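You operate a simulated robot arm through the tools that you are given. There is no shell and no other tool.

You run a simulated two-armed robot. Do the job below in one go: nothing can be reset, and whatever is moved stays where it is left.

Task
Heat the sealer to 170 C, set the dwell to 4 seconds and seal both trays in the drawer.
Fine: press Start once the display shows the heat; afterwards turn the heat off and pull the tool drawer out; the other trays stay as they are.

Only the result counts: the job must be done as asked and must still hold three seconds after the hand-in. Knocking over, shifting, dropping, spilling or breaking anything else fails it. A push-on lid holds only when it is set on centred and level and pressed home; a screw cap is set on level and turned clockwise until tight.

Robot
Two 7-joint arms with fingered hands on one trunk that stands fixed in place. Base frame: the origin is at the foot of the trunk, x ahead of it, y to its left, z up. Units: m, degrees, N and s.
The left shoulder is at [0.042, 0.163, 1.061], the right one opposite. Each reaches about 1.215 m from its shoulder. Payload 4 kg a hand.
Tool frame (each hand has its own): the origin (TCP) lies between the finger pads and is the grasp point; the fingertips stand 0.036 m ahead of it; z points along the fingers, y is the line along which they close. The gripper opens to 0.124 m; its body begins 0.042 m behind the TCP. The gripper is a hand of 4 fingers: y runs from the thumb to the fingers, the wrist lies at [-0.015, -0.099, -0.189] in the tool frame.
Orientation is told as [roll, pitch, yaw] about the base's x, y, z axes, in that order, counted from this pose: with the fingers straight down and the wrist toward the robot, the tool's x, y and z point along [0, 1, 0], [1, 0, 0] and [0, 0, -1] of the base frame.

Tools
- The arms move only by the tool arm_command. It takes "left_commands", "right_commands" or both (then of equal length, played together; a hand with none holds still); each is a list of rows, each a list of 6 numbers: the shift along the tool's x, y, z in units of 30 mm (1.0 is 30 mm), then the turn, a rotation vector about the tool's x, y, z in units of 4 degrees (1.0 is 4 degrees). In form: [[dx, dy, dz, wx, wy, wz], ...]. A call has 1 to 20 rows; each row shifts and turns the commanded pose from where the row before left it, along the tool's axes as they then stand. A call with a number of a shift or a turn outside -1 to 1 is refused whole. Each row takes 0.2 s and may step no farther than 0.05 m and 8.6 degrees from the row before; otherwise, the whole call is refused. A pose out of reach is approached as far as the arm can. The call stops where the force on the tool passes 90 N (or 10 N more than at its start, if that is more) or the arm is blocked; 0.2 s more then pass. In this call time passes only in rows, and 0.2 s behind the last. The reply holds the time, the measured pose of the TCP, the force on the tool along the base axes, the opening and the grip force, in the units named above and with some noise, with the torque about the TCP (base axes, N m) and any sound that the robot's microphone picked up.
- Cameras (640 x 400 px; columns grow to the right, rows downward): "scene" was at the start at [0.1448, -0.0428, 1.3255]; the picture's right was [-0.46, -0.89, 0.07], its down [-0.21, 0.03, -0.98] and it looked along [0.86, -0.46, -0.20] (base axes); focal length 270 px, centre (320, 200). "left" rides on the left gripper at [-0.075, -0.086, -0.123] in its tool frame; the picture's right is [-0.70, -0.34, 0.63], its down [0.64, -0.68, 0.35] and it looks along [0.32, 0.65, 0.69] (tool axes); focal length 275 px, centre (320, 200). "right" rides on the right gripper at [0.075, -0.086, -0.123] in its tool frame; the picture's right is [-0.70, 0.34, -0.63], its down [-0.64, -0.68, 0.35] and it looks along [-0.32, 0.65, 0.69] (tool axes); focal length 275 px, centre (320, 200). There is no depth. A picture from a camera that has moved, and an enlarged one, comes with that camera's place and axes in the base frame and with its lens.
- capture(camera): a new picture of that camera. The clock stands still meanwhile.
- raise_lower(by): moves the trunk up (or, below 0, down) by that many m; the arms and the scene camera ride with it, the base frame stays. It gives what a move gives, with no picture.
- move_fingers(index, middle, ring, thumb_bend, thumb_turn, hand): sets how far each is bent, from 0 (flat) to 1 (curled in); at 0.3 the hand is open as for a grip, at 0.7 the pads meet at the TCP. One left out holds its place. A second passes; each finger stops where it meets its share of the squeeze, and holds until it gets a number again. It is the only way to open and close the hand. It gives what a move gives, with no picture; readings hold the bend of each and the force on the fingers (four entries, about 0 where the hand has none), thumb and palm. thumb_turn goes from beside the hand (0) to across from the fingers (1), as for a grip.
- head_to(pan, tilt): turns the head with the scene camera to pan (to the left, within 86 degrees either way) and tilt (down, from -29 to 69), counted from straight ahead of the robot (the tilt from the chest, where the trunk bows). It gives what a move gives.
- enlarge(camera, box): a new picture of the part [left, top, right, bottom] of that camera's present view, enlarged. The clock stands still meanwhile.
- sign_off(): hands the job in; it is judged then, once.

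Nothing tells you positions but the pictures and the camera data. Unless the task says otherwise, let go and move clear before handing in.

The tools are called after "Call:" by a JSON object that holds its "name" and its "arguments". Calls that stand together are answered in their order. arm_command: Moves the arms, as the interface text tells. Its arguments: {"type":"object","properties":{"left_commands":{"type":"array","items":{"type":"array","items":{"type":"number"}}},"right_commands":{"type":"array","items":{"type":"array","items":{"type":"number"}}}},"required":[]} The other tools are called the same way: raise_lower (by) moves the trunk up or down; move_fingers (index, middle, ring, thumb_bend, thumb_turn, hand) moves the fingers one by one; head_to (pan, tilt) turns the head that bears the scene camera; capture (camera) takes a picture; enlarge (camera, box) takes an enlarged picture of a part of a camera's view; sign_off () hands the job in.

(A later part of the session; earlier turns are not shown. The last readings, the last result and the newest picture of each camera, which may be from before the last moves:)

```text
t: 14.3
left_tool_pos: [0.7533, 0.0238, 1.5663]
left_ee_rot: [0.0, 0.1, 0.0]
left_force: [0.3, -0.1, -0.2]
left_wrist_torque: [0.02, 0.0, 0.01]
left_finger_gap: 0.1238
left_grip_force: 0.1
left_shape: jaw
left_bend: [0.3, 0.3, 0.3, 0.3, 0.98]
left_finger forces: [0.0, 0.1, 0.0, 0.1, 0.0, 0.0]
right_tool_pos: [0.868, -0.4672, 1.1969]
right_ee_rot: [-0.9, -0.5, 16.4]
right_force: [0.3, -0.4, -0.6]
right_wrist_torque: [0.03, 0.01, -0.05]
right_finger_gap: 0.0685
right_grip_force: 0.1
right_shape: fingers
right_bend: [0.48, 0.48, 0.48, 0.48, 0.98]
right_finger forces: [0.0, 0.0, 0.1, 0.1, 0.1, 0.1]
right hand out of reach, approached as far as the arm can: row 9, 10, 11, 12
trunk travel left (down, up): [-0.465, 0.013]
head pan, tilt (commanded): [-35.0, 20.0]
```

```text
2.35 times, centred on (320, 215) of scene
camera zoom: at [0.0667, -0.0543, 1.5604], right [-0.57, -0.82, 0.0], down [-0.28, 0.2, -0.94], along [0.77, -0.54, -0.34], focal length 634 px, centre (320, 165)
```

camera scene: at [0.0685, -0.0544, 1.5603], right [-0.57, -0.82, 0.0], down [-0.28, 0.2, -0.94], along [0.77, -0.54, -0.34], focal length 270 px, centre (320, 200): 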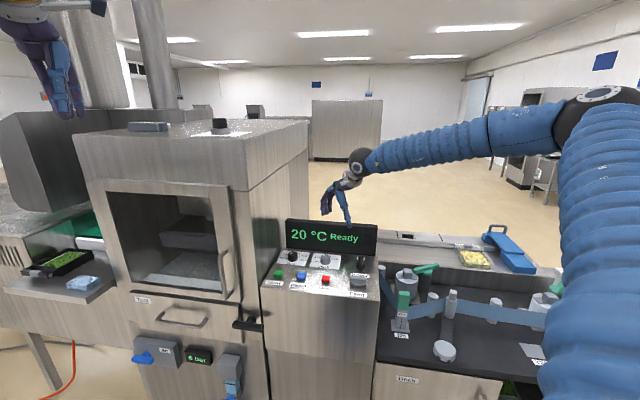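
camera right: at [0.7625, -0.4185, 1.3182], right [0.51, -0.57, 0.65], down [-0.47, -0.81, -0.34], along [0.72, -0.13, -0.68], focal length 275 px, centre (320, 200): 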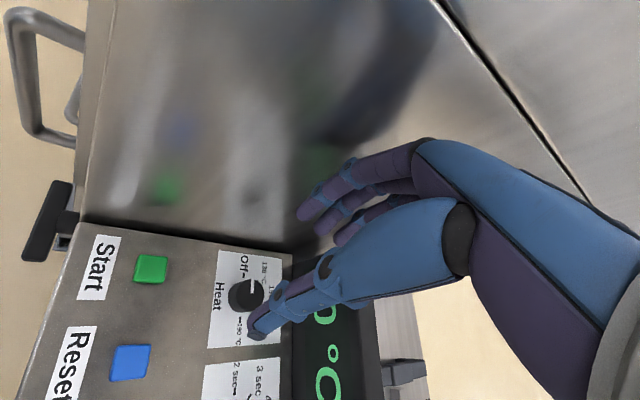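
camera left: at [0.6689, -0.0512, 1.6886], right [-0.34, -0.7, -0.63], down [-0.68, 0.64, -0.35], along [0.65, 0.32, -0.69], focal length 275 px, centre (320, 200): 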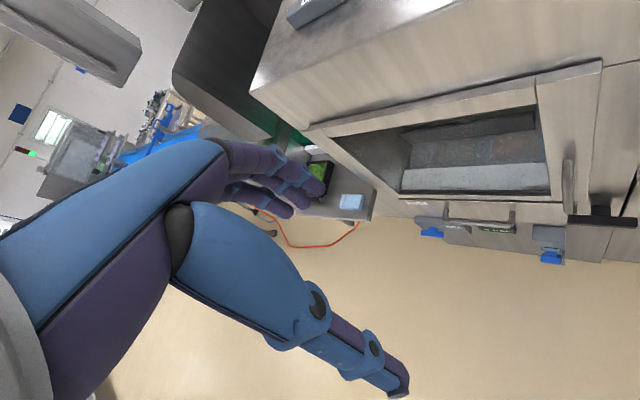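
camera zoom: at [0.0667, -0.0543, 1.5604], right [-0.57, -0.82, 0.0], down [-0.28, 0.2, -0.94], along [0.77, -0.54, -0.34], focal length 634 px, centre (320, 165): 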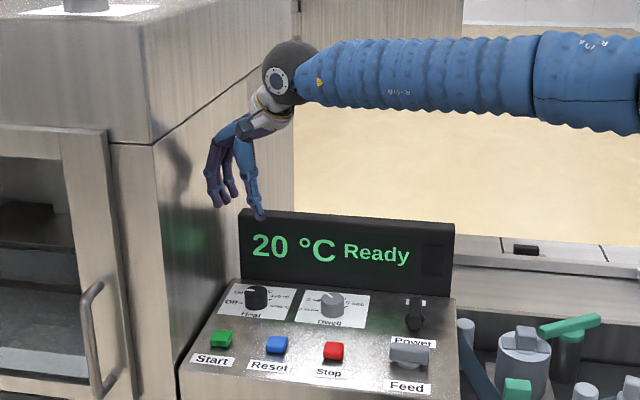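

The arm ran out of reach at this trunk height, so I'll retreat up and back, then lower the trunk to its original height.

Call:
{"name": "arm_command", "arguments": {"right_commands": [[0, -0.5, -0.95, 0, 0, 0], [0, -0.5, -0.95, 0, 0, 0], [0, -0.5, -0.95, 0, 0, 0], [0, -0.5, -0.95, 0, 0, 0], [0, -0.5, -0.95, 0, 0, 0], [0, -0.5, -0.95, 0, 0, 0], [0, -0.5, -0.95, 0, 0, 0], [0, -0.5, -0.95, 0, 0, 0], [0, -0.5, -0.95, 0, 0, 0]]}}

Call:
{"name": "raise_lower", "arguments": {"by": -0.26}}

Call:
{"name": "capture", "arguments": {"camera": "scene"}}

```text
t: 16.3
left_tool_pos: [0.7532, 0.0254, 1.566]
left_ee_rot: [0.0, -0.1, 0.1]
left_force: [0.1, 0.1, 0.0]
left_wrist_torque: [-0.02, 0.03, 0.01]
left_finger_gap: 0.1236
left_grip_force: 0.0
left_shape: jaw
left_bend: [0.3, 0.3, 0.3, 0.3, 0.98]
left_finger forces: [0.0, 0.1, 0.0, 0.0, 0.0, 0.1]
right_tool_pos: [0.7349, -0.5047, 1.4537]
right_ee_rot: [-0.4, -0.3, 17.3]
right_force: [-0.5, 0.4, 0.6]
right_wrist_torque: [0.02, -0.02, 0.0]
right_finger_gap: 0.0683
right_grip_force: 0.1
right_shape: fingers
right_bend: [0.48, 0.48, 0.48, 0.48, 0.98]
right_finger forces: [0.0, 0.1, 0.0, 0.0, 0.0, 0.0]
trunk travel left (down, up): [-0.465, 0.013]
head pan, tilt (commanded): [-35.0, 20.0]
```

```text
t: 19.0
left_tool_pos: [0.7548, 0.0242, 1.3063]
left_ee_rot: [0.0, -0.1, 0.0]
left_force: [0.1, 1.1, 0.9]
left_wrist_torque: [0.0, -0.02, -0.01]
left_finger_gap: 0.1233
left_grip_force: 0.1
left_shape: jaw
left_bend: [0.3, 0.3, 0.3, 0.3, 0.98]
left_finger forces: [0.1, 0.0, 0.0, 0.0, 0.1, 0.0]
right_tool_pos: [0.7385, -0.5067, 1.1938]
right_ee_rot: [-0.4, -0.2, 17.5]
right_force: [0.0, -0.2, 0.4]
right_wrist_torque: [0.0, 0.0, 0.02]
right_finger_gap: 0.0684
right_grip_force: 0.0
right_shape: fingers
right_bend: [0.48, 0.48, 0.48, 0.48, 0.98]
right_finger forces: [0.0, 0.1, 0.1, 0.0, 0.0, 0.1]
trunk travel left (down, up): [-0.205, 0.273]
head pan, tilt (commanded): [-35.0, 20.0]
```

```text
taken
camera scene: at [0.1466, -0.0536, 1.2768], right [-0.56, -0.82, 0.1], down [-0.44, 0.2, -0.88], along [0.7, -0.54, -0.47], focal length 270 px, centre (320, 200)
```

scene: 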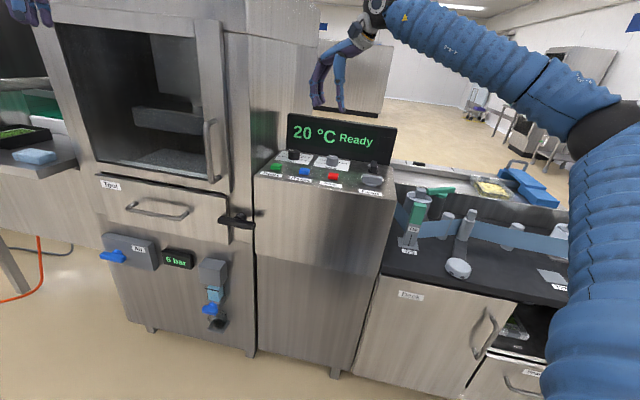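

Trunk is lowered and the arm has room. I'll move the hand over the Heat knob and down to about z 1.10.

Call:
{"name": "arm_command", "arguments": {"right_commands": [[-0.307, 0.878, 0, 0, 0, 0], [-0.307, 0.878, 0, 0, 0, 0], [-0.307, 0.878, 0, 0, 0, 0], [-0.307, 0.878, 0, 0, 0, 0], [-0.307, 0.878, 0, 0, 0, 0], [-0.307, 0.878, 0, 0, 0, 0], [0, 0, 1, 0, 0, -0.5], [0, 0, 1, 0, 0, -0.5], [0, 0, 1, 0, 0, 0]]}}

Call:
{"name": "capture", "arguments": {"camera": "right"}}

Call:
{"name": "enlarge", "arguments": {"camera": "scene", "box": [240, 60, 400, 210]}}

```text
t: 21.0
left_tool_pos: [0.7553, 0.0231, 1.3057]
left_ee_rot: [0.1, 0.0, 0.1]
left_force: [0.1, 0.7, 0.1]
left_wrist_torque: [0.01, -0.01, -0.04]
left_finger_gap: 0.1237
left_grip_force: 0.1
left_shape: jaw
left_bend: [0.3, 0.3, 0.3, 0.3, 0.98]
left_finger forces: [0.0, 0.0, 0.1, 0.1, 0.0, 0.0]
right_tool_pos: [0.7954, -0.4671, 1.1133]
right_ee_rot: [-0.3, -0.1, 20.9]
right_force: [-0.7, 1.0, 0.3]
right_wrist_torque: [0.03, -0.02, 0.01]
right_finger_gap: 0.0682
right_grip_force: 0.2
right_shape: fingers
right_bend: [0.48, 0.48, 0.48, 0.48, 0.98]
right_finger forces: [0.0, 0.1, 0.0, 0.1, 0.0, 0.0]
right hand out of reach, approached as far as the arm can: row 2, 3, 4, 5, 6, 7, 8
trunk travel left (down, up): [-0.205, 0.273]
head pan, tilt (commanded): [-35.0, 20.0]
```

```text
taken
camera right: at [0.6875, -0.4265, 1.2353], right [0.56, -0.53, 0.64], down [-0.41, -0.85, -0.34], along [0.72, -0.07, -0.69], focal length 275 px, centre (320, 200)
```

right: 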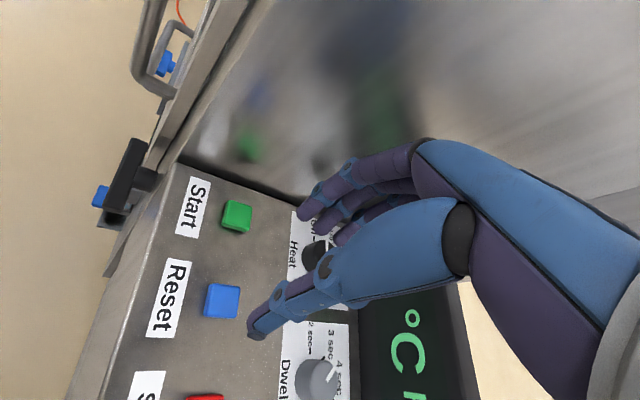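

```text
2.67 times, centred on (320, 135) of scene
camera zoom: at [0.1475, -0.0541, 1.2764], right [-0.56, -0.82, 0.1], down [-0.44, 0.2, -0.87], along [0.7, -0.54, -0.47], focal length 719 px, centre (320, 373)
```

zoom: 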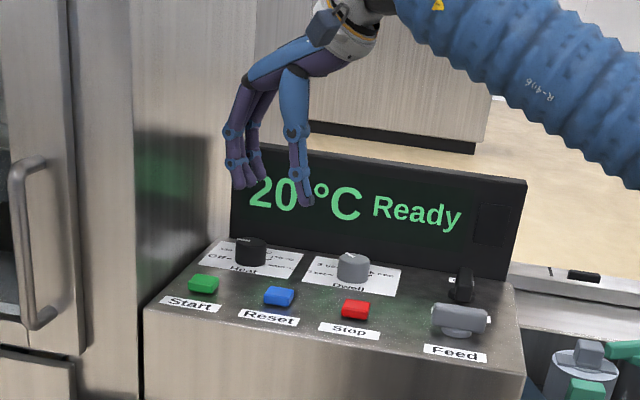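

The wrist runs into a limit near yaw +17–20°, so I'll use yaw 0 to about -45° instead. I'll turn back to yaw 0 and move over the Heat knob.

Call:
{"name": "arm_command", "arguments": {"right_commands": [[0, 0, 0, 0, 0, 1], [0, 0, 0, 0, 0, 1], [0, 0, 0, 0, 0, 1], [0, 0, 0, 0, 0, 1], [0, 0, 0, 0, 0, 1], [0, 0, 0, 0, 0, 0.3]]}}

```text
t: 22.4
left_tool_pos: [0.7552, 0.0231, 1.3059]
left_ee_rot: [0.0, 0.0, -0.1]
left_force: [0.1, -0.3, 0.6]
left_wrist_torque: [-0.03, 0.06, 0.0]
left_finger_gap: 0.1241
left_grip_force: 0.1
left_shape: jaw
left_bend: [0.3, 0.3, 0.3, 0.3, 0.98]
left_finger forces: [0.0, 0.0, 0.0, 0.0, 0.0, 0.0]
right_tool_pos: [0.7958, -0.4698, 1.114]
right_ee_rot: [-0.3, -0.4, 0.1]
right_force: [-0.8, 0.4, 0.0]
right_wrist_torque: [-0.01, 0.01, -0.03]
right_finger_gap: 0.0682
right_grip_force: 0.1
right_shape: fingers
right_bend: [0.48, 0.48, 0.48, 0.48, 0.98]
right_finger forces: [0.0, 0.0, 0.1, 0.1, 0.0, 0.0]
trunk travel left (down, up): [-0.205, 0.273]
head pan, tilt (commanded): [-35.0, 20.0]
```

Call:
{"name": "arm_command", "arguments": {"right_commands": [[-0.35, 0.917, 0, 0, 0, 0], [-0.35, 0.917, 0, 0, 0, 0], [-0.35, 0.917, 0, 0, 0, 0], [-0.35, 0.917, 0, 0, 0, 0]]}}

Call:
{"name": "capture", "arguments": {"camera": "right"}}

Call:
{"name": "enlarge", "arguments": {"camera": "scene", "box": [240, 60, 400, 210]}}

```text
t: 23.4
left_tool_pos: [0.7561, 0.0238, 1.3042]
left_ee_rot: [0.0, 0.1, 0.1]
left_force: [0.6, -0.3, 0.9]
left_wrist_torque: [0.01, 0.0, 0.0]
left_finger_gap: 0.1237
left_grip_force: 0.1
left_shape: jaw
left_bend: [0.3, 0.3, 0.3, 0.3, 0.98]
left_finger forces: [0.1, 0.0, 0.0, 0.0, 0.0, 0.0]
right_tool_pos: [0.9063, -0.5105, 1.1123]
right_ee_rot: [-0.3, -0.3, 0.1]
right_force: [0.8, -0.2, -0.1]
right_wrist_torque: [-0.01, 0.06, 0.01]
right_finger_gap: 0.0684
right_grip_force: 0.1
right_shape: fingers
right_bend: [0.48, 0.48, 0.48, 0.48, 0.98]
right_finger forces: [0.1, 0.0, 0.1, 0.1, 0.0, 0.0]
trunk travel left (down, up): [-0.205, 0.273]
head pan, tilt (commanded): [-35.0, 20.0]
```

```text
taken
camera right: at [0.8195, -0.4356, 1.235], right [0.33, -0.69, 0.64], down [-0.68, -0.65, -0.35], along [0.65, -0.32, -0.69], focal length 275 px, centre (320, 200)
```

right: 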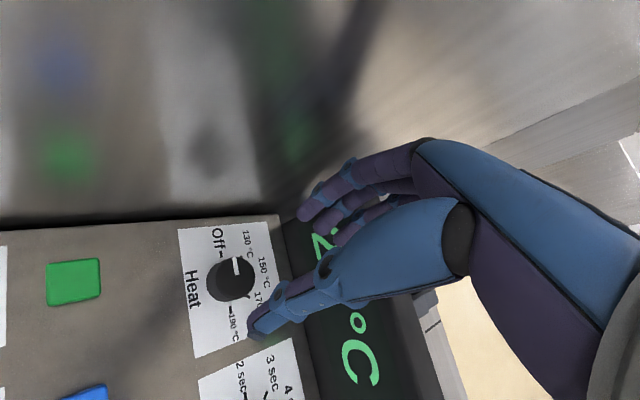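

```text
2.67 times, centred on (320, 135) of scene
camera zoom: at [0.1477, -0.0534, 1.2764], right [-0.56, -0.82, 0.1], down [-0.44, 0.2, -0.87], along [0.7, -0.54, -0.47], focal length 719 px, centre (320, 373)
```

zoom: 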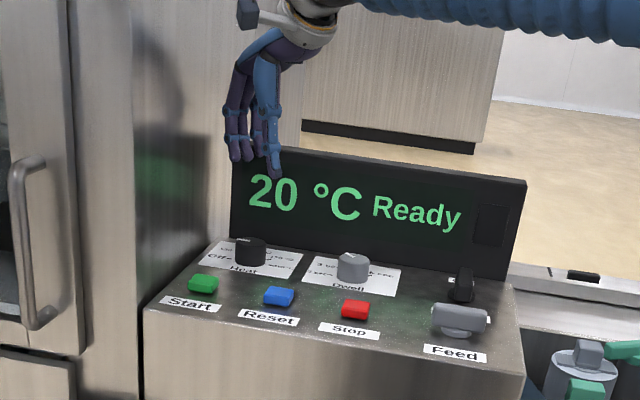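

Reached. I'll measure the knob position from this closer view.

Call:
{"name": "enlarge", "arguments": {"camera": "right", "box": [170, 220, 330, 320]}}

Call:
{"name": "enlarge", "arguments": {"camera": "scene", "box": [270, 70, 350, 180]}}

```text
4.00 times, centred on (250, 270) of right
camera zoom: at [0.8195, -0.4356, 1.235], right [0.33, -0.69, 0.64], down [-0.68, -0.65, -0.35], along [0.65, -0.32, -0.69], focal length 1101 px, centre (600, -80)
```

zoom: 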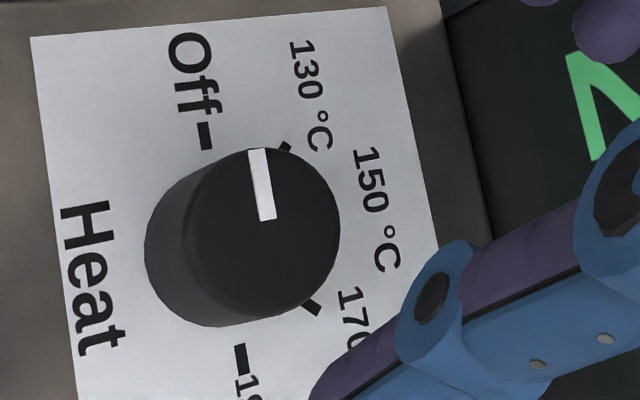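

```text
3.64 times, centred on (310, 125) of scene
camera zoom: at [0.1477, -0.0534, 1.2764], right [-0.56, -0.82, 0.1], down [-0.44, 0.2, -0.87], along [0.7, -0.54, -0.47], focal length 980 px, centre (356, 473)
```

zoom: 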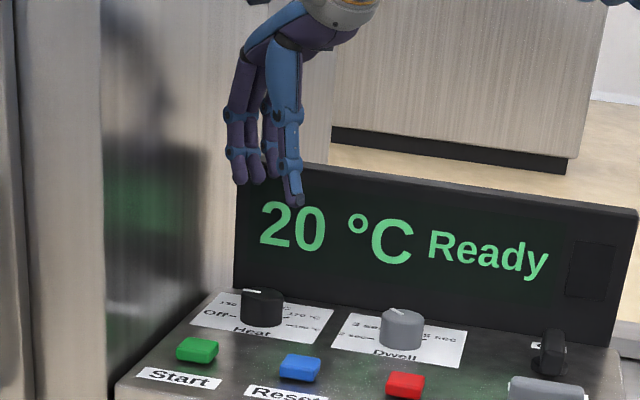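

Knob centre measured at about [0.911,-0.512], radius ~19 mm, top z≈0.982; the cabinet wall is only ~6.5 cm left of it, so I must keep the camera clear of the wall. I'll test how far the wrist can yaw positive here.

Call:
{"name": "arm_command", "arguments": {"right_commands": [[0, 0.15, 0, 0, 0, -1], [0, 0, 0, 0, 0, -1], [0, 0, 0, 0, 0, -1], [0, 0, 0, 0, 0, -1]]}}

```text
t: 24.4
left_tool_pos: [0.7543, 0.0208, 1.3052]
left_ee_rot: [0.3, -0.1, 0.0]
left_force: [0.1, 0.7, 0.6]
left_wrist_torque: [-0.03, 0.01, -0.03]
left_finger_gap: 0.1237
left_grip_force: 0.1
left_shape: jaw
left_bend: [0.3, 0.3, 0.3, 0.3, 0.98]
left_finger forces: [0.0, 0.1, 0.0, 0.0, 0.0, 0.0]
right_tool_pos: [0.9015, -0.4732, 1.1011]
right_ee_rot: [-0.2, 0.2, 14.0]
right_force: [-16.4, -27.5, 2.7]
right_wrist_torque: [0.45, -0.5, -1.39]
right_finger_gap: 0.0631
right_grip_force: 15.5
right_shape: fingers
right_bend: [0.52, 0.52, 0.48, 0.48, 0.98]
right_finger forces: [12.0, 19.7, 0.0, 0.0, 0.0, 0.0]
right hand out of reach, approached as far as the arm can: row 3, 4
trunk travel left (down, up): [-0.205, 0.273]
head pan, tilt (commanded): [-35.0, 20.0]
```

The fingers brushed the wall when the arm hit its yaw limit; I'll back off right away and return to yaw 0.

Call:
{"name": "arm_command", "arguments": {"right_commands": [[-0.9, -0.6, -0.3, 0, 0, 0], [-0.5, -0.5, -0.3, 0, 0, 1], [0, 0, 0, 0, 0, 1], [0, 0, 0, 0, 0, 1], [0, 0, 0, 0, 0, 0.5]]}}

Call:
{"name": "capture", "arguments": {"camera": "scene"}}

Call:
{"name": "capture", "arguments": {"camera": "right"}}

```text
t: 25.6
left_tool_pos: [0.7545, 0.0239, 1.3045]
left_ee_rot: [0.0, 0.1, -0.1]
left_force: [-0.6, 1.1, 0.2]
left_wrist_torque: [0.0, 0.03, -0.03]
left_finger_gap: 0.1237
left_grip_force: 0.1
left_shape: jaw
left_bend: [0.3, 0.3, 0.3, 0.3, 0.98]
left_finger forces: [0.1, 0.0, 0.0, 0.0, 0.1, 0.0]
right_tool_pos: [0.8681, -0.4938, 1.1159]
right_ee_rot: [-0.3, -0.2, 2.1]
right_force: [-1.1, -0.8, -0.4]
right_wrist_torque: [-0.02, -0.01, 0.01]
right_finger_gap: 0.0683
right_grip_force: 0.1
right_shape: fingers
right_bend: [0.48, 0.48, 0.48, 0.48, 0.98]
right_finger forces: [0.0, 0.1, 0.1, 0.0, 0.0, 0.0]
right hand out of reach, approached as far as the arm can: row 1
trunk travel left (down, up): [-0.205, 0.273]
head pan, tilt (commanded): [-35.0, 20.0]
```

```text
taken
camera scene: at [0.1471, -0.0535, 1.2766], right [-0.56, -0.82, 0.1], down [-0.44, 0.2, -0.87], along [0.7, -0.54, -0.47], focal length 270 px, centre (320, 200)
```

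scene: 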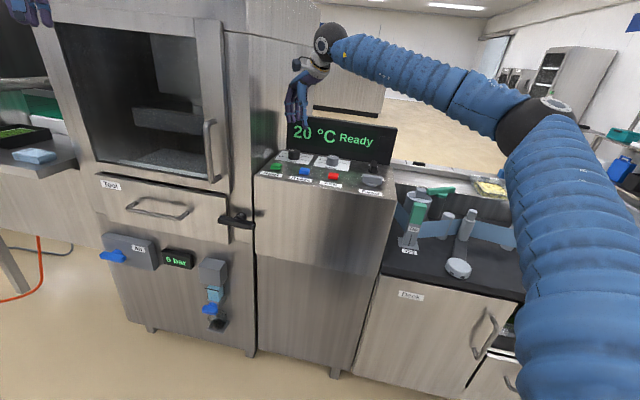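

```text
taken
camera right: at [0.7787, -0.4215, 1.2382], right [0.36, -0.68, 0.64], down [-0.66, -0.67, -0.35], along [0.66, -0.3, -0.69], focal length 275 px, centre (320, 200)
```

right: 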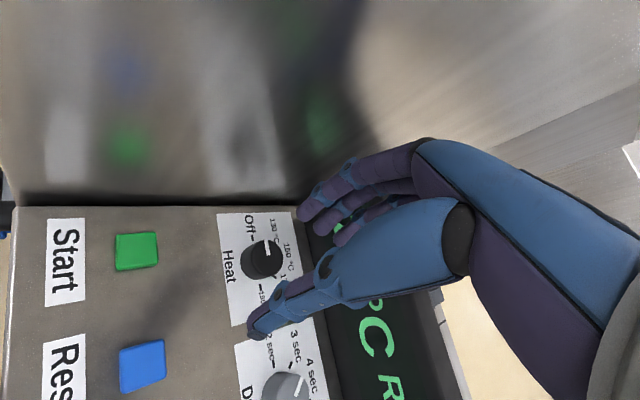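

Nothing got disturbed. I'll do the Dwell knob first (away from the wall) to learn how the knobs behave, moving over it at about [0.819,-0.604].

Call:
{"name": "arm_command", "arguments": {"right_commands": [[-0.9, -0.4425, 0, 0, 0, 0], [-0.9, -0.4425, 0, 0, 0, 0], [-0.9, -0.4425, 0, 0, 0, 0], [-0.9, -0.4425, 0, 0, 0, 0.5]]}}

Call:
{"name": "capture", "arguments": {"camera": "right"}}

Call:
{"name": "enlarge", "arguments": {"camera": "scene", "box": [270, 70, 390, 190]}}

```text
t: 26.6
left_tool_pos: [0.7537, 0.0249, 1.3054]
left_ee_rot: [0.1, 0.1, 0.1]
left_force: [0.3, 0.3, 1.6]
left_wrist_torque: [-0.02, 0.01, 0.02]
left_finger_gap: 0.1238
left_grip_force: 0.1
left_shape: jaw
left_bend: [0.3, 0.3, 0.3, 0.3, 0.98]
left_finger forces: [0.0, 0.0, 0.0, 0.0, 0.1, 0.0]
right_tool_pos: [0.8201, -0.6006, 1.1165]
right_ee_rot: [-0.3, -0.3, 0.2]
right_force: [-0.1, -0.4, -0.4]
right_wrist_torque: [0.0, -0.01, -0.01]
right_finger_gap: 0.0685
right_grip_force: 0.2
right_shape: fingers
right_bend: [0.48, 0.48, 0.48, 0.48, 0.98]
right_finger forces: [0.0, 0.0, 0.0, 0.0, 0.0, 0.1]
trunk travel left (down, up): [-0.205, 0.273]
head pan, tilt (commanded): [-35.0, 20.0]
```

```text
taken
camera right: at [0.7324, -0.5259, 1.2393], right [0.33, -0.69, 0.64], down [-0.68, -0.65, -0.35], along [0.66, -0.32, -0.69], focal length 275 px, centre (320, 200)
```

right: 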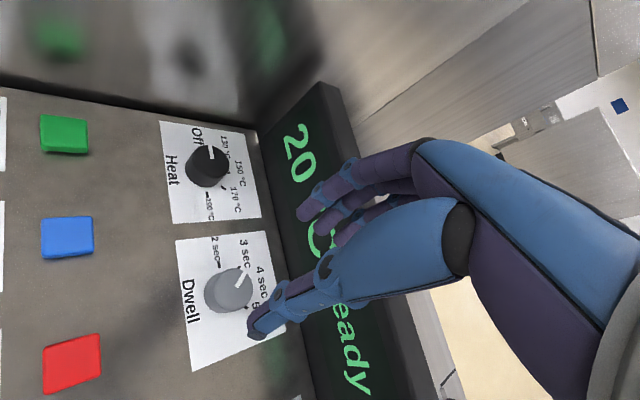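

```text
3.33 times, centred on (330, 130) of scene
camera zoom: at [0.1466, -0.0536, 1.2767], right [-0.56, -0.82, 0.1], down [-0.44, 0.2, -0.88], along [0.7, -0.54, -0.47], focal length 898 px, centre (287, 433)
```

zoom: 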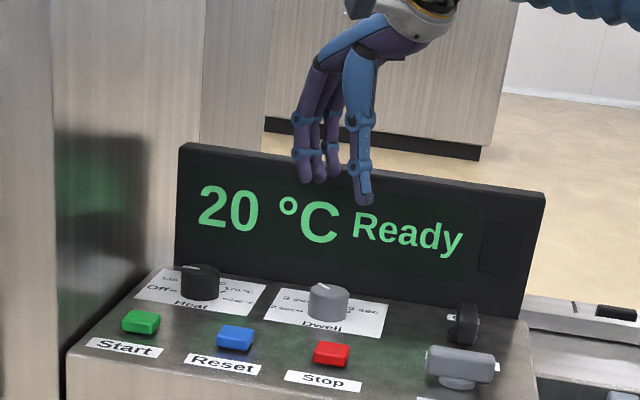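

The hand is centred over Dwell. I'll descend so the fingertips straddle the knob just above the panel.

Call:
{"name": "arm_command", "arguments": {"right_commands": [[-0.13, 0, 1, 0, 0, 0], [0, 0, 1, 0, 0, 0], [0, 0, 1, 0, 0, 0], [0, 0, 0.9, 0, 0, 0]]}}

Call:
{"name": "capture", "arguments": {"camera": "right"}}

Call:
{"name": "enlarge", "arguments": {"camera": "scene", "box": [290, 100, 370, 180]}}

```text
t: 27.6
left_tool_pos: [0.7545, 0.0242, 1.3055]
left_ee_rot: [0.0, 0.0, -0.1]
left_force: [0.0, -0.1, -0.4]
left_wrist_torque: [-0.02, 0.01, 0.04]
left_finger_gap: 0.1237
left_grip_force: 0.1
left_shape: jaw
left_bend: [0.3, 0.3, 0.3, 0.3, 0.98]
left_finger forces: [0.0, 0.1, 0.0, 0.0, 0.1, 0.0]
right_tool_pos: [0.8239, -0.6093, 0.9971]
right_ee_rot: [-0.2, -0.3, 0.1]
right_force: [0.3, -0.3, 0.0]
right_wrist_torque: [-0.02, 0.0, -0.02]
right_finger_gap: 0.0682
right_grip_force: 0.0
right_shape: fingers
right_bend: [0.48, 0.48, 0.48, 0.48, 0.98]
right_finger forces: [0.0, 0.1, 0.0, 0.1, 0.0, 0.0]
trunk travel left (down, up): [-0.205, 0.273]
head pan, tilt (commanded): [-35.0, 20.0]
```

```text
taken
camera right: at [0.7365, -0.5335, 1.1201], right [0.33, -0.69, 0.64], down [-0.68, -0.65, -0.35], along [0.65, -0.32, -0.69], focal length 275 px, centre (320, 200)
```

right: 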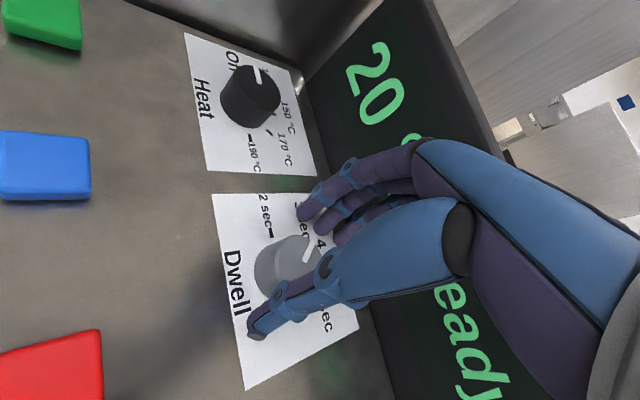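

```text
5.00 times, centred on (330, 140) of scene
camera zoom: at [0.1475, -0.0539, 1.2764], right [-0.56, -0.82, 0.1], down [-0.44, 0.2, -0.87], along [0.7, -0.54, -0.47], focal length 1347 px, centre (270, 500)
```

zoom: 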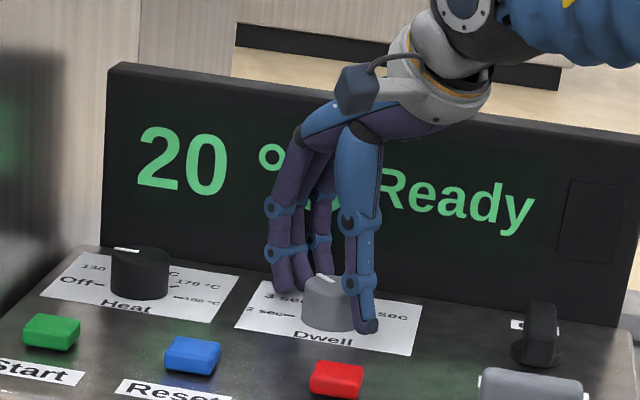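

The fingers straddle the Dwell knob without touching. I'll close gently on it.

Call:
{"name": "move_fingers", "arguments": {"hand": "right", "index": 0.64, "middle": 0.64, "ring": 0.64, "thumb_bend": 0.64}}

Call:
{"name": "enlarge", "arguments": {"camera": "scene", "box": [290, 100, 370, 180]}}

Call:
{"name": "enlarge", "arguments": {"camera": "right", "box": [200, 150, 380, 380]}}

```text
t: 28.6
left_tool_pos: [0.7534, 0.0252, 1.3055]
left_ee_rot: [0.0, 0.0, 0.1]
left_force: [0.4, -0.4, -0.5]
left_wrist_torque: [-0.01, 0.02, 0.01]
left_finger_gap: 0.1239
left_grip_force: 0.0
left_shape: jaw
left_bend: [0.3, 0.3, 0.3, 0.3, 0.98]
left_finger forces: [0.0, 0.0, 0.0, 0.1, 0.0, 0.1]
right_tool_pos: [0.8227, -0.608, 0.9999]
right_ee_rot: [-0.3, -0.3, 0.1]
right_force: [-9.0, -1.1, 0.8]
right_wrist_torque: [-0.03, 0.17, 0.03]
right_finger_gap: 0.0378
right_grip_force: 9.4
right_shape: fingers
right_bend: [0.61, 0.62, 0.64, 0.59, 0.97]
right_finger forces: [2.4, 2.8, 0.1, 0.0, 13.2, 0.1]
trunk travel left (down, up): [-0.205, 0.273]
head pan, tilt (commanded): [-35.0, 20.0]
```

```text
5.00 times, centred on (330, 140) of scene
camera zoom: at [0.1463, -0.0538, 1.2767], right [-0.56, -0.82, 0.1], down [-0.44, 0.2, -0.88], along [0.7, -0.54, -0.47], focal length 1347 px, centre (270, 500)
```

zoom: 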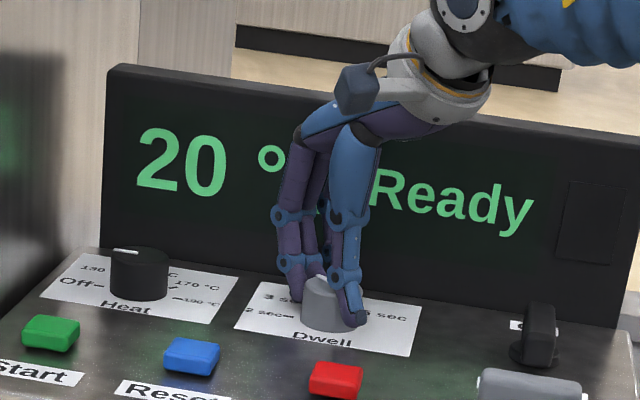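

```text
1.74 times, centred on (290, 265) of right
camera zoom: at [0.7354, -0.5333, 1.1211], right [0.33, -0.69, 0.64], down [-0.68, -0.65, -0.35], along [0.65, -0.32, -0.69], focal length 479 px, centre (372, 87)
```

zoom: 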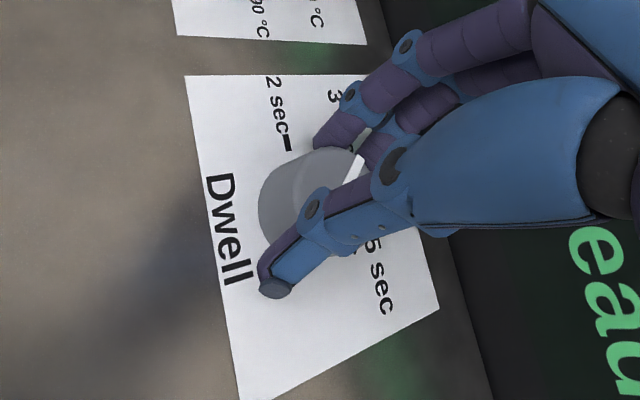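

Contact is made, thumb harder than fingers. I'll squeeze the fingers a bit more to balance the grip.

Call:
{"name": "move_fingers", "arguments": {"hand": "right", "index": 0.74, "middle": 0.74, "ring": 0.7, "thumb_bend": 0.66}}

```text
t: 29.6
left_tool_pos: [0.7558, 0.0247, 1.3054]
left_ee_rot: [0.0, 0.0, 0.1]
left_force: [0.5, 0.5, 0.7]
left_wrist_torque: [-0.04, -0.01, -0.04]
left_finger_gap: 0.1237
left_grip_force: 0.0
left_shape: jaw
left_bend: [0.3, 0.3, 0.3, 0.3, 0.98]
left_finger forces: [0.0, 0.0, 0.0, 0.0, 0.0, 0.0]
right_tool_pos: [0.8232, -0.6083, 1.0002]
right_ee_rot: [-0.3, -0.4, 0.2]
right_force: [3.6, -2.0, 2.9]
right_wrist_torque: [-0.08, -0.14, 0.03]
right_finger_gap: 0.0365
right_grip_force: 21.0
right_shape: fingers
right_bend: [0.63, 0.63, 0.7, 0.59, 0.97]
right_finger forces: [10.7, 11.3, 0.1, 0.1, 18.9, 0.0]
trunk travel left (down, up): [-0.205, 0.273]
head pan, tilt (commanded): [-35.0, 20.0]
```

Balanced grip of ~21 N. I'll rotate clockwise in a first stage of 24°.

Call:
{"name": "arm_command", "arguments": {"right_commands": [[0, 0, 0, 0, 0, 1], [0, 0, 0, 0, 0, 1], [0, 0, 0, 0, 0, 1], [0, 0, 0, 0, 0, 1], [0, 0, 0, 0, 0, 1], [0, 0, 0, 0, 0, 1]]}}

Call:
{"name": "capture", "arguments": {"camera": "right"}}

Call:
{"name": "enlarge", "arguments": {"camera": "scene", "box": [290, 100, 370, 180]}}

```text
t: 31.0
left_tool_pos: [0.7555, 0.023, 1.3051]
left_ee_rot: [0.0, 0.0, 0.1]
left_force: [0.4, 0.2, -0.7]
left_wrist_torque: [0.0, -0.02, 0.0]
left_finger_gap: 0.1239
left_grip_force: 0.0
left_shape: jaw
left_bend: [0.3, 0.3, 0.3, 0.3, 0.98]
left_finger forces: [0.1, 0.1, 0.0, 0.0, 0.0, 0.1]
right_tool_pos: [0.8212, -0.6093, 0.9981]
right_ee_rot: [0.0, -0.4, -23.9]
right_force: [9.1, -5.6, 7.9]
right_wrist_torque: [-0.14, -0.35, 0.02]
right_finger_gap: 0.0362
right_grip_force: 21.6
right_shape: fingers
right_bend: [0.61, 0.62, 0.7, 0.6, 0.97]
right_finger forces: [12.9, 13.0, 0.0, 0.0, 17.2, 0.0]
trunk travel left (down, up): [-0.205, 0.273]
head pan, tilt (commanded): [-35.0, 20.0]
```

```text
taken
camera right: at [0.772, -0.5054, 1.1209], right [0.02, -0.77, 0.64], down [-0.88, -0.31, -0.35], along [0.47, -0.56, -0.69], focal length 275 px, centre (320, 200)
```

right: 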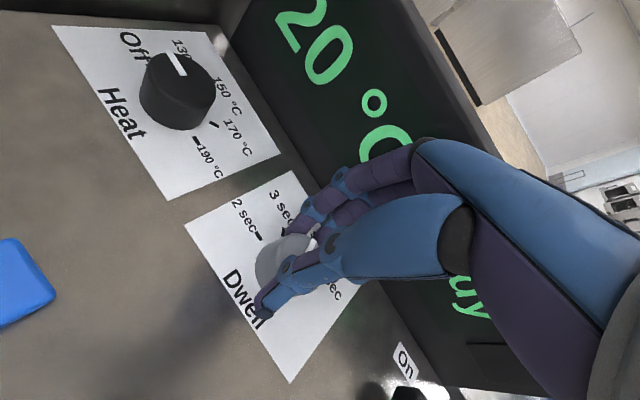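

```text
5.00 times, centred on (330, 140) of scene
camera zoom: at [0.1474, -0.0535, 1.2766], right [-0.56, -0.82, 0.1], down [-0.44, 0.2, -0.87], along [0.7, -0.54, -0.47], focal length 1347 px, centre (270, 500)
```

zoom: 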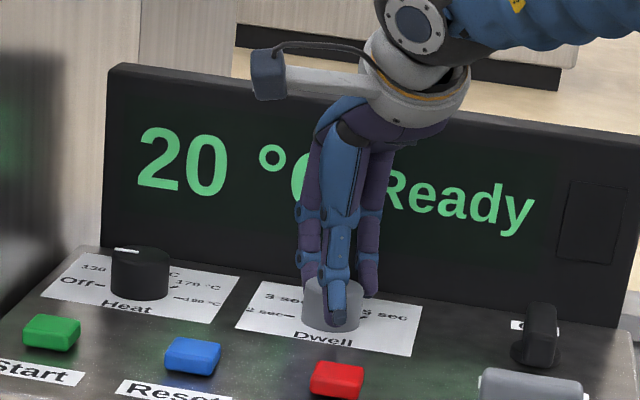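

Turning smoothly so far. I'll complete the remaining ~21° of turn.

Call:
{"name": "arm_command", "arguments": {"right_commands": [[0, 0, 0, 0, 0, 1], [0, 0, 0, 0, 0, 1], [0, 0, 0, 0, 0, 1], [0, 0, 0, 0, 0, 1], [0, 0, 0, 0, 0, 1], [0, 0, 0, 0, 0, 0.3]]}}

Call:
{"name": "enlarge", "arguments": {"camera": "right", "box": [200, 150, 380, 350]}}

Call:
{"name": "enlarge", "arguments": {"camera": "scene", "box": [290, 100, 370, 180]}}

```text
t: 32.4
left_tool_pos: [0.7539, 0.0243, 1.3052]
left_ee_rot: [0.0, 0.0, 0.0]
left_force: [0.4, 0.3, -0.6]
left_wrist_torque: [-0.03, -0.02, -0.02]
left_finger_gap: 0.1239
left_grip_force: 0.0
left_shape: jaw
left_bend: [0.3, 0.3, 0.3, 0.3, 0.98]
left_finger forces: [0.0, 0.1, 0.0, 0.0, 0.1, 0.0]
right_tool_pos: [0.8204, -0.6095, 0.9987]
right_ee_rot: [0.0, -0.4, -45.1]
right_force: [4.7, -7.4, 6.4]
right_wrist_torque: [-0.24, -0.21, 0.07]
right_finger_gap: 0.0364
right_grip_force: 21.5
right_shape: fingers
right_bend: [0.61, 0.62, 0.7, 0.6, 0.97]
right_finger forces: [11.7, 13.3, 0.0, 0.1, 17.6, 0.0]
trunk travel left (down, up): [-0.205, 0.273]
head pan, tilt (commanded): [-35.0, 20.0]
```

```text
2.00 times, centred on (290, 250) of right
camera zoom: at [0.812, -0.4951, 1.1212], right [-0.26, -0.73, 0.64], down [-0.94, 0.03, -0.35], along [0.24, -0.69, -0.69], focal length 551 px, centre (380, 100)
```

zoom: 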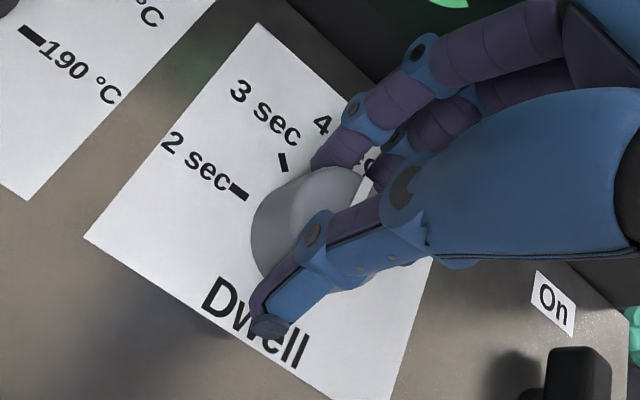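

```text
5.00 times, centred on (330, 140) of scene
camera zoom: at [0.1469, -0.054, 1.2766], right [-0.56, -0.82, 0.1], down [-0.44, 0.2, -0.87], along [0.7, -0.54, -0.47], focal length 1347 px, centre (270, 500)
```

zoom: 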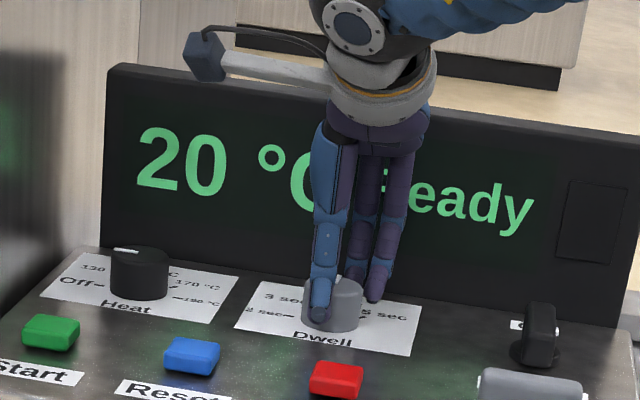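

I'll release and look at where the Dwell pointer ended up.

Call:
{"name": "move_fingers", "arguments": {"hand": "right", "index": 0.48, "middle": 0.48, "ring": 0.48, "thumb_bend": 0.48}}

Call:
{"name": "arm_command", "arguments": {"right_commands": [[0, 0, -1, 0, 0, 0], [0, 0, -1, 0, 0, 0], [0, 0, -1, 0, 0, 0], [0, 0, -1, 0, 0, 0]]}}

Call:
{"name": "capture", "arguments": {"camera": "right"}}

Call:
{"name": "enlarge", "arguments": {"camera": "scene", "box": [290, 130, 370, 180]}}

```text
t: 33.4
left_tool_pos: [0.7552, 0.0237, 1.3052]
left_ee_rot: [0.0, -0.1, 0.0]
left_force: [0.9, 0.5, 0.4]
left_wrist_torque: [-0.02, 0.02, -0.02]
left_finger_gap: 0.124
left_grip_force: 0.1
left_shape: jaw
left_bend: [0.3, 0.3, 0.3, 0.3, 0.98]
left_finger forces: [0.0, 0.1, 0.1, 0.0, 0.0, 0.1]
right_tool_pos: [0.8222, -0.6079, 0.999]
right_ee_rot: [-0.1, -0.4, -45.1]
right_force: [0.3, 0.3, 0.0]
right_wrist_torque: [0.01, 0.01, 0.01]
right_finger_gap: 0.0681
right_grip_force: 0.1
right_shape: fingers
right_bend: [0.48, 0.48, 0.48, 0.48, 0.97]
right_finger forces: [0.1, 0.0, 0.0, 0.0, 0.1, 0.0]
trunk travel left (down, up): [-0.205, 0.273]
head pan, tilt (commanded): [-35.0, 20.0]
```

```text
t: 34.4
left_tool_pos: [0.7554, 0.0241, 1.3062]
left_ee_rot: [0.0, 0.0, 0.2]
left_force: [-0.3, -0.3, 0.0]
left_wrist_torque: [0.01, 0.01, -0.01]
left_finger_gap: 0.1239
left_grip_force: 0.1
left_shape: jaw
left_bend: [0.3, 0.3, 0.3, 0.3, 0.98]
left_finger forces: [0.0, 0.0, 0.0, 0.0, 0.0, 0.0]
right_tool_pos: [0.8175, -0.6056, 1.1219]
right_ee_rot: [-0.1, -0.5, -45.0]
right_force: [0.0, 0.2, -0.1]
right_wrist_torque: [-0.02, -0.04, -0.01]
right_finger_gap: 0.068
right_grip_force: 0.1
right_shape: fingers
right_bend: [0.48, 0.48, 0.48, 0.48, 0.97]
right_finger forces: [0.1, 0.0, 0.0, 0.0, 0.0, 0.1]
trunk travel left (down, up): [-0.205, 0.273]
head pan, tilt (commanded): [-35.0, 20.0]
```

```text
taken
camera right: at [0.8084, -0.4918, 1.2441], right [-0.26, -0.73, 0.64], down [-0.94, 0.03, -0.35], along [0.24, -0.69, -0.69], focal length 275 px, centre (320, 200)
```

right: 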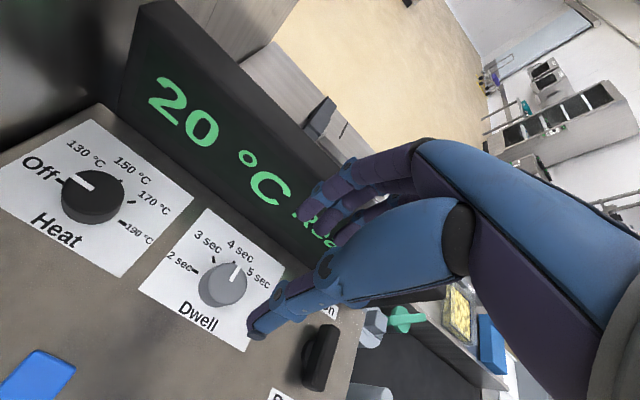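

```text
8.00 times, centred on (330, 155) of scene
camera zoom: at [0.1465, -0.0533, 1.2768], right [-0.56, -0.82, 0.1], down [-0.44, 0.2, -0.88], along [0.7, -0.54, -0.47], focal length 2156 px, centre (240, 560)
```

zoom: 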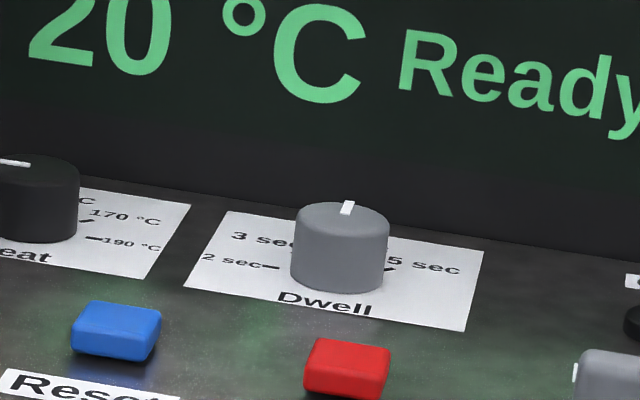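

Dwell pointer now looks straight back toward 4 sec; checking closely.

Call:
{"name": "enlarge", "arguments": {"camera": "right", "box": [140, 210, 300, 330]}}

Call:
{"name": "enlarge", "arguments": {"camera": "right", "box": [0, 100, 200, 280]}}

```text
3.33 times, centred on (220, 270) of right
camera zoom: at [0.8084, -0.4918, 1.2441], right [-0.26, -0.73, 0.64], down [-0.94, 0.03, -0.35], along [0.24, -0.69, -0.69], focal length 918 px, centre (653, -33)
```

zoom: 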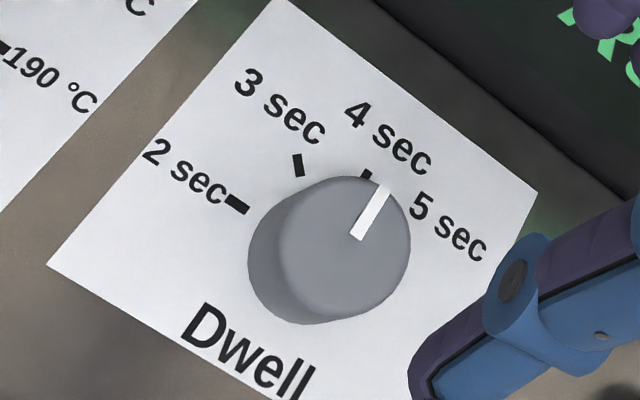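

```text
2.22 times, centred on (100, 190) of right
camera zoom: at [0.8084, -0.4918, 1.2441], right [-0.26, -0.73, 0.64], down [-0.94, 0.03, -0.35], along [0.24, -0.69, -0.69], focal length 612 px, centre (809, 222)
```

zoom: 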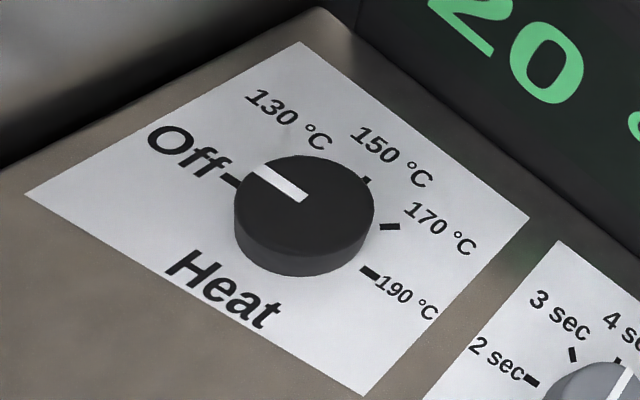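

Dwell is set exactly at 4 sec and holds. For Heat I'll lean the hand 12° away from the wall to keep its camera clear, and come back to yaw ≈ +3°.

Call:
{"name": "arm_command", "arguments": {"right_commands": [[0, 0, 0, 0, 1, 0], [0, 0, 0, 0, 1, 0], [0, 0, 0, 0, 1, 0], [0, 0, 0, 0.208, 0, -0.978], [0, 0, 0, 0.208, 0, -0.978], [0, 0, 0, 0.208, 0, -0.978], [0, 0, 0, 0.208, 0, -0.978], [0, 0, 0, 0.208, 0, -0.978], [0, 0, 0, 0.208, 0, -0.978], [0, 0, 0, 0.208, 0, -0.978], [0, 0, 0, 0.208, 0, -0.978], [0, 0, 0, 0.208, 0, -0.978], [0, 0, 0, 0.208, 0, -0.978], [0, 0, 0, 0.208, 0, -0.978], [0, 0, 0, 0.208, 0, -0.978]]}}

```text
t: 37.6
left_tool_pos: [0.7559, 0.0212, 1.3049]
left_ee_rot: [0.0, 0.1, 0.0]
left_force: [0.3, -1.2, -0.3]
left_wrist_torque: [0.04, 0.04, 0.0]
left_finger_gap: 0.1239
left_grip_force: 0.1
left_shape: jaw
left_bend: [0.3, 0.3, 0.3, 0.3, 0.98]
left_finger forces: [0.0, 0.1, 0.1, 0.0, 0.0, 0.0]
right_tool_pos: [0.8223, -0.6101, 1.1161]
right_ee_rot: [11.9, -0.2, 2.8]
right_force: [0.9, -0.3, -0.3]
right_wrist_torque: [0.05, 0.0, -0.01]
right_finger_gap: 0.0684
right_grip_force: 0.0
right_shape: fingers
right_bend: [0.48, 0.48, 0.48, 0.48, 0.97]
right_finger forces: [0.1, 0.0, 0.0, 0.0, 0.1, 0.0]
trunk travel left (down, up): [-0.205, 0.273]
head pan, tilt (commanded): [-35.0, 20.0]
```

Leaned pose reached. Now I translate over the Heat knob.

Call:
{"name": "arm_command", "arguments": {"right_commands": [[0.698, 0.778, 0.148, 0, 0, 0], [0.698, 0.778, 0.148, 0, 0, 0], [0.698, 0.778, 0.148, 0, 0, 0], [0.698, 0.778, 0.148, 0, 0, 0]]}}

Call:
{"name": "capture", "arguments": {"camera": "right"}}

Call:
{"name": "enlarge", "arguments": {"camera": "scene", "box": [250, 60, 370, 190]}}

```text
t: 38.6
left_tool_pos: [0.755, 0.0245, 1.3049]
left_ee_rot: [0.0, 0.1, 0.1]
left_force: [0.7, -0.3, 0.3]
left_wrist_torque: [-0.03, 0.04, 0.03]
left_finger_gap: 0.1238
left_grip_force: 0.0
left_shape: jaw
left_bend: [0.3, 0.3, 0.3, 0.3, 0.98]
left_finger forces: [0.1, 0.1, 0.0, 0.0, 0.0, 0.0]
right_tool_pos: [0.9062, -0.5182, 1.1186]
right_ee_rot: [11.7, -0.3, 2.8]
right_force: [0.9, 0.1, 0.1]
right_wrist_torque: [0.0, 0.03, 0.05]
right_finger_gap: 0.0684
right_grip_force: 0.0
right_shape: fingers
right_bend: [0.48, 0.48, 0.48, 0.48, 0.97]
right_finger forces: [0.0, 0.0, 0.0, 0.0, 0.0, 0.0]
trunk travel left (down, up): [-0.205, 0.273]
head pan, tilt (commanded): [-35.0, 20.0]
```

```text
taken
camera right: at [0.8178, -0.4736, 1.254], right [0.37, -0.79, 0.48], down [-0.65, -0.59, -0.47], along [0.66, -0.14, -0.74], focal length 275 px, centre (320, 200)
```

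right: 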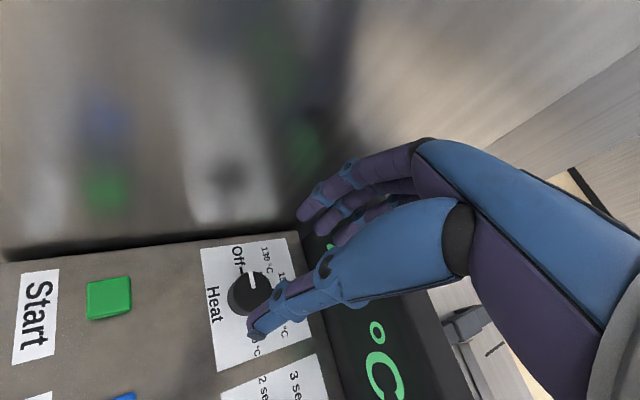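

```text
3.08 times, centred on (310, 125) of scene
camera zoom: at [0.1477, -0.0531, 1.2764], right [-0.56, -0.82, 0.1], down [-0.44, 0.2, -0.87], along [0.7, -0.54, -0.47], focal length 829 px, centre (351, 431)
```

zoom: 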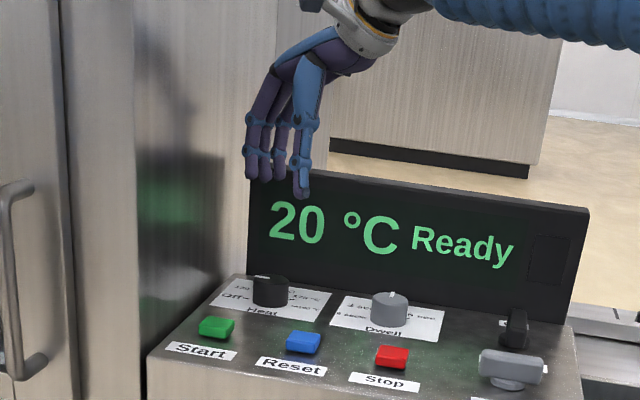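

Call:
{"name": "arm_command", "arguments": {"right_commands": [[-0.206, 0.13, 0.97, 0, 0, 0], [-0.206, 0, 0.97, 0, 0, 0], [-0.206, 0, 0.97, 0, 0, 0], [-0.2, 0, 0.9, 0, 0, 0]]}}

Call:
{"name": "capture", "arguments": {"camera": "right"}}

Call:
{"name": "enlarge", "arguments": {"camera": "scene", "box": [250, 100, 350, 180]}}

```text
t: 39.6
left_tool_pos: [0.7557, 0.0251, 1.306]
left_ee_rot: [0.0, 0.0, 0.0]
left_force: [0.5, 1.1, 0.1]
left_wrist_torque: [-0.02, -0.01, 0.02]
left_finger_gap: 0.1239
left_grip_force: 0.1
left_shape: jaw
left_bend: [0.3, 0.3, 0.3, 0.3, 0.98]
left_finger forces: [0.0, 0.1, 0.0, 0.0, 0.0, 0.0]
right_tool_pos: [0.9157, -0.5178, 0.9993]
right_ee_rot: [11.7, -0.3, 2.8]
right_force: [-0.2, -1.1, -0.3]
right_wrist_torque: [0.01, 0.01, 0.0]
right_finger_gap: 0.0681
right_grip_force: 0.1
right_shape: fingers
right_bend: [0.48, 0.48, 0.48, 0.48, 0.97]
right_finger forces: [0.1, 0.1, 0.0, 0.0, 0.0, 0.1]
trunk travel left (down, up): [-0.205, 0.273]
head pan, tilt (commanded): [-35.0, 20.0]
```

```text
taken
camera right: at [0.827, -0.4744, 1.1348], right [0.37, -0.79, 0.48], down [-0.65, -0.59, -0.47], along [0.66, -0.14, -0.74], focal length 275 px, centre (320, 200)
```

right: 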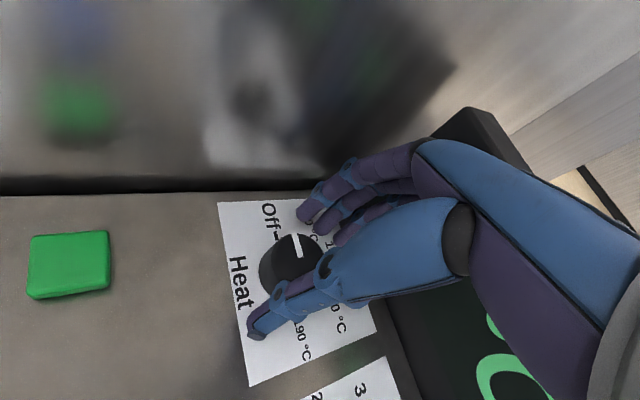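

```text
5.00 times, centred on (300, 140) of scene
camera zoom: at [0.1478, -0.054, 1.2763], right [-0.56, -0.82, 0.1], down [-0.44, 0.2, -0.87], along [0.7, -0.54, -0.47], focal length 1347 px, centre (420, 500)
```

zoom: 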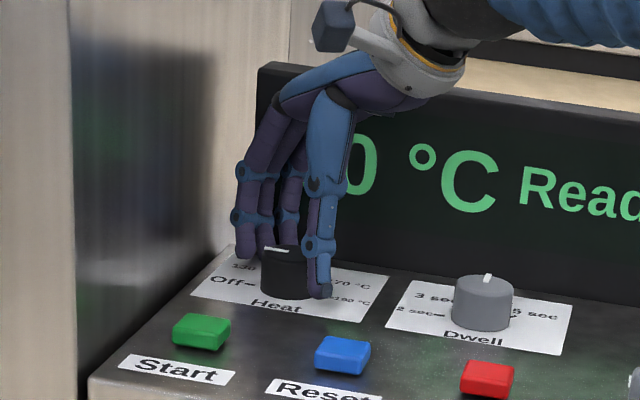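

The fingers straddle the Heat knob cleanly. Closing the grip.

Call:
{"name": "move_fingers", "arguments": {"hand": "right", "index": 0.74, "middle": 0.74, "ring": 0.7, "thumb_bend": 0.67}}

Call:
{"name": "capture", "arguments": {"camera": "right"}}

```text
t: 40.6
left_tool_pos: [0.7552, 0.0248, 1.3055]
left_ee_rot: [0.0, 0.0, 0.1]
left_force: [0.2, -0.5, 0.1]
left_wrist_torque: [0.02, 0.02, 0.01]
left_finger_gap: 0.1242
left_grip_force: 0.2
left_shape: jaw
left_bend: [0.3, 0.3, 0.3, 0.3, 0.98]
left_finger forces: [0.0, 0.0, 0.1, 0.0, 0.1, 0.0]
right_tool_pos: [0.9172, -0.5179, 1.0005]
right_ee_rot: [11.7, -0.3, 2.7]
right_force: [8.3, -1.5, 1.8]
right_wrist_torque: [-0.01, -0.29, 0.0]
right_finger_gap: 0.0333
right_grip_force: 18.2
right_shape: fingers
right_bend: [0.62, 0.61, 0.7, 0.61, 0.97]
right_finger forces: [10.3, 11.9, 0.0, 0.0, 13.8, 0.1]
trunk travel left (down, up): [-0.205, 0.273]
head pan, tilt (commanded): [-35.0, 20.0]
```

```text
taken
camera right: at [0.8271, -0.4736, 1.1359], right [0.37, -0.79, 0.48], down [-0.65, -0.6, -0.47], along [0.66, -0.14, -0.74], focal length 275 px, centre (320, 200)
```

right: 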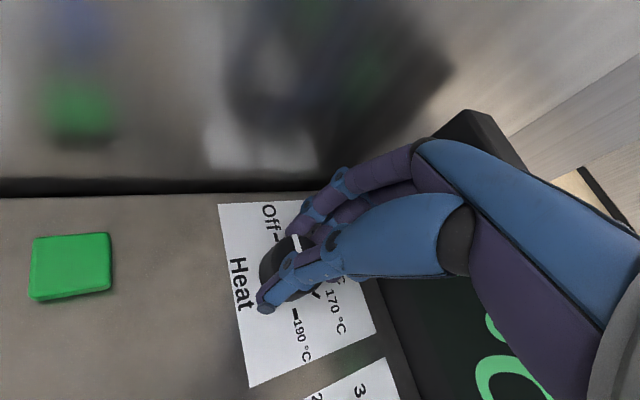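

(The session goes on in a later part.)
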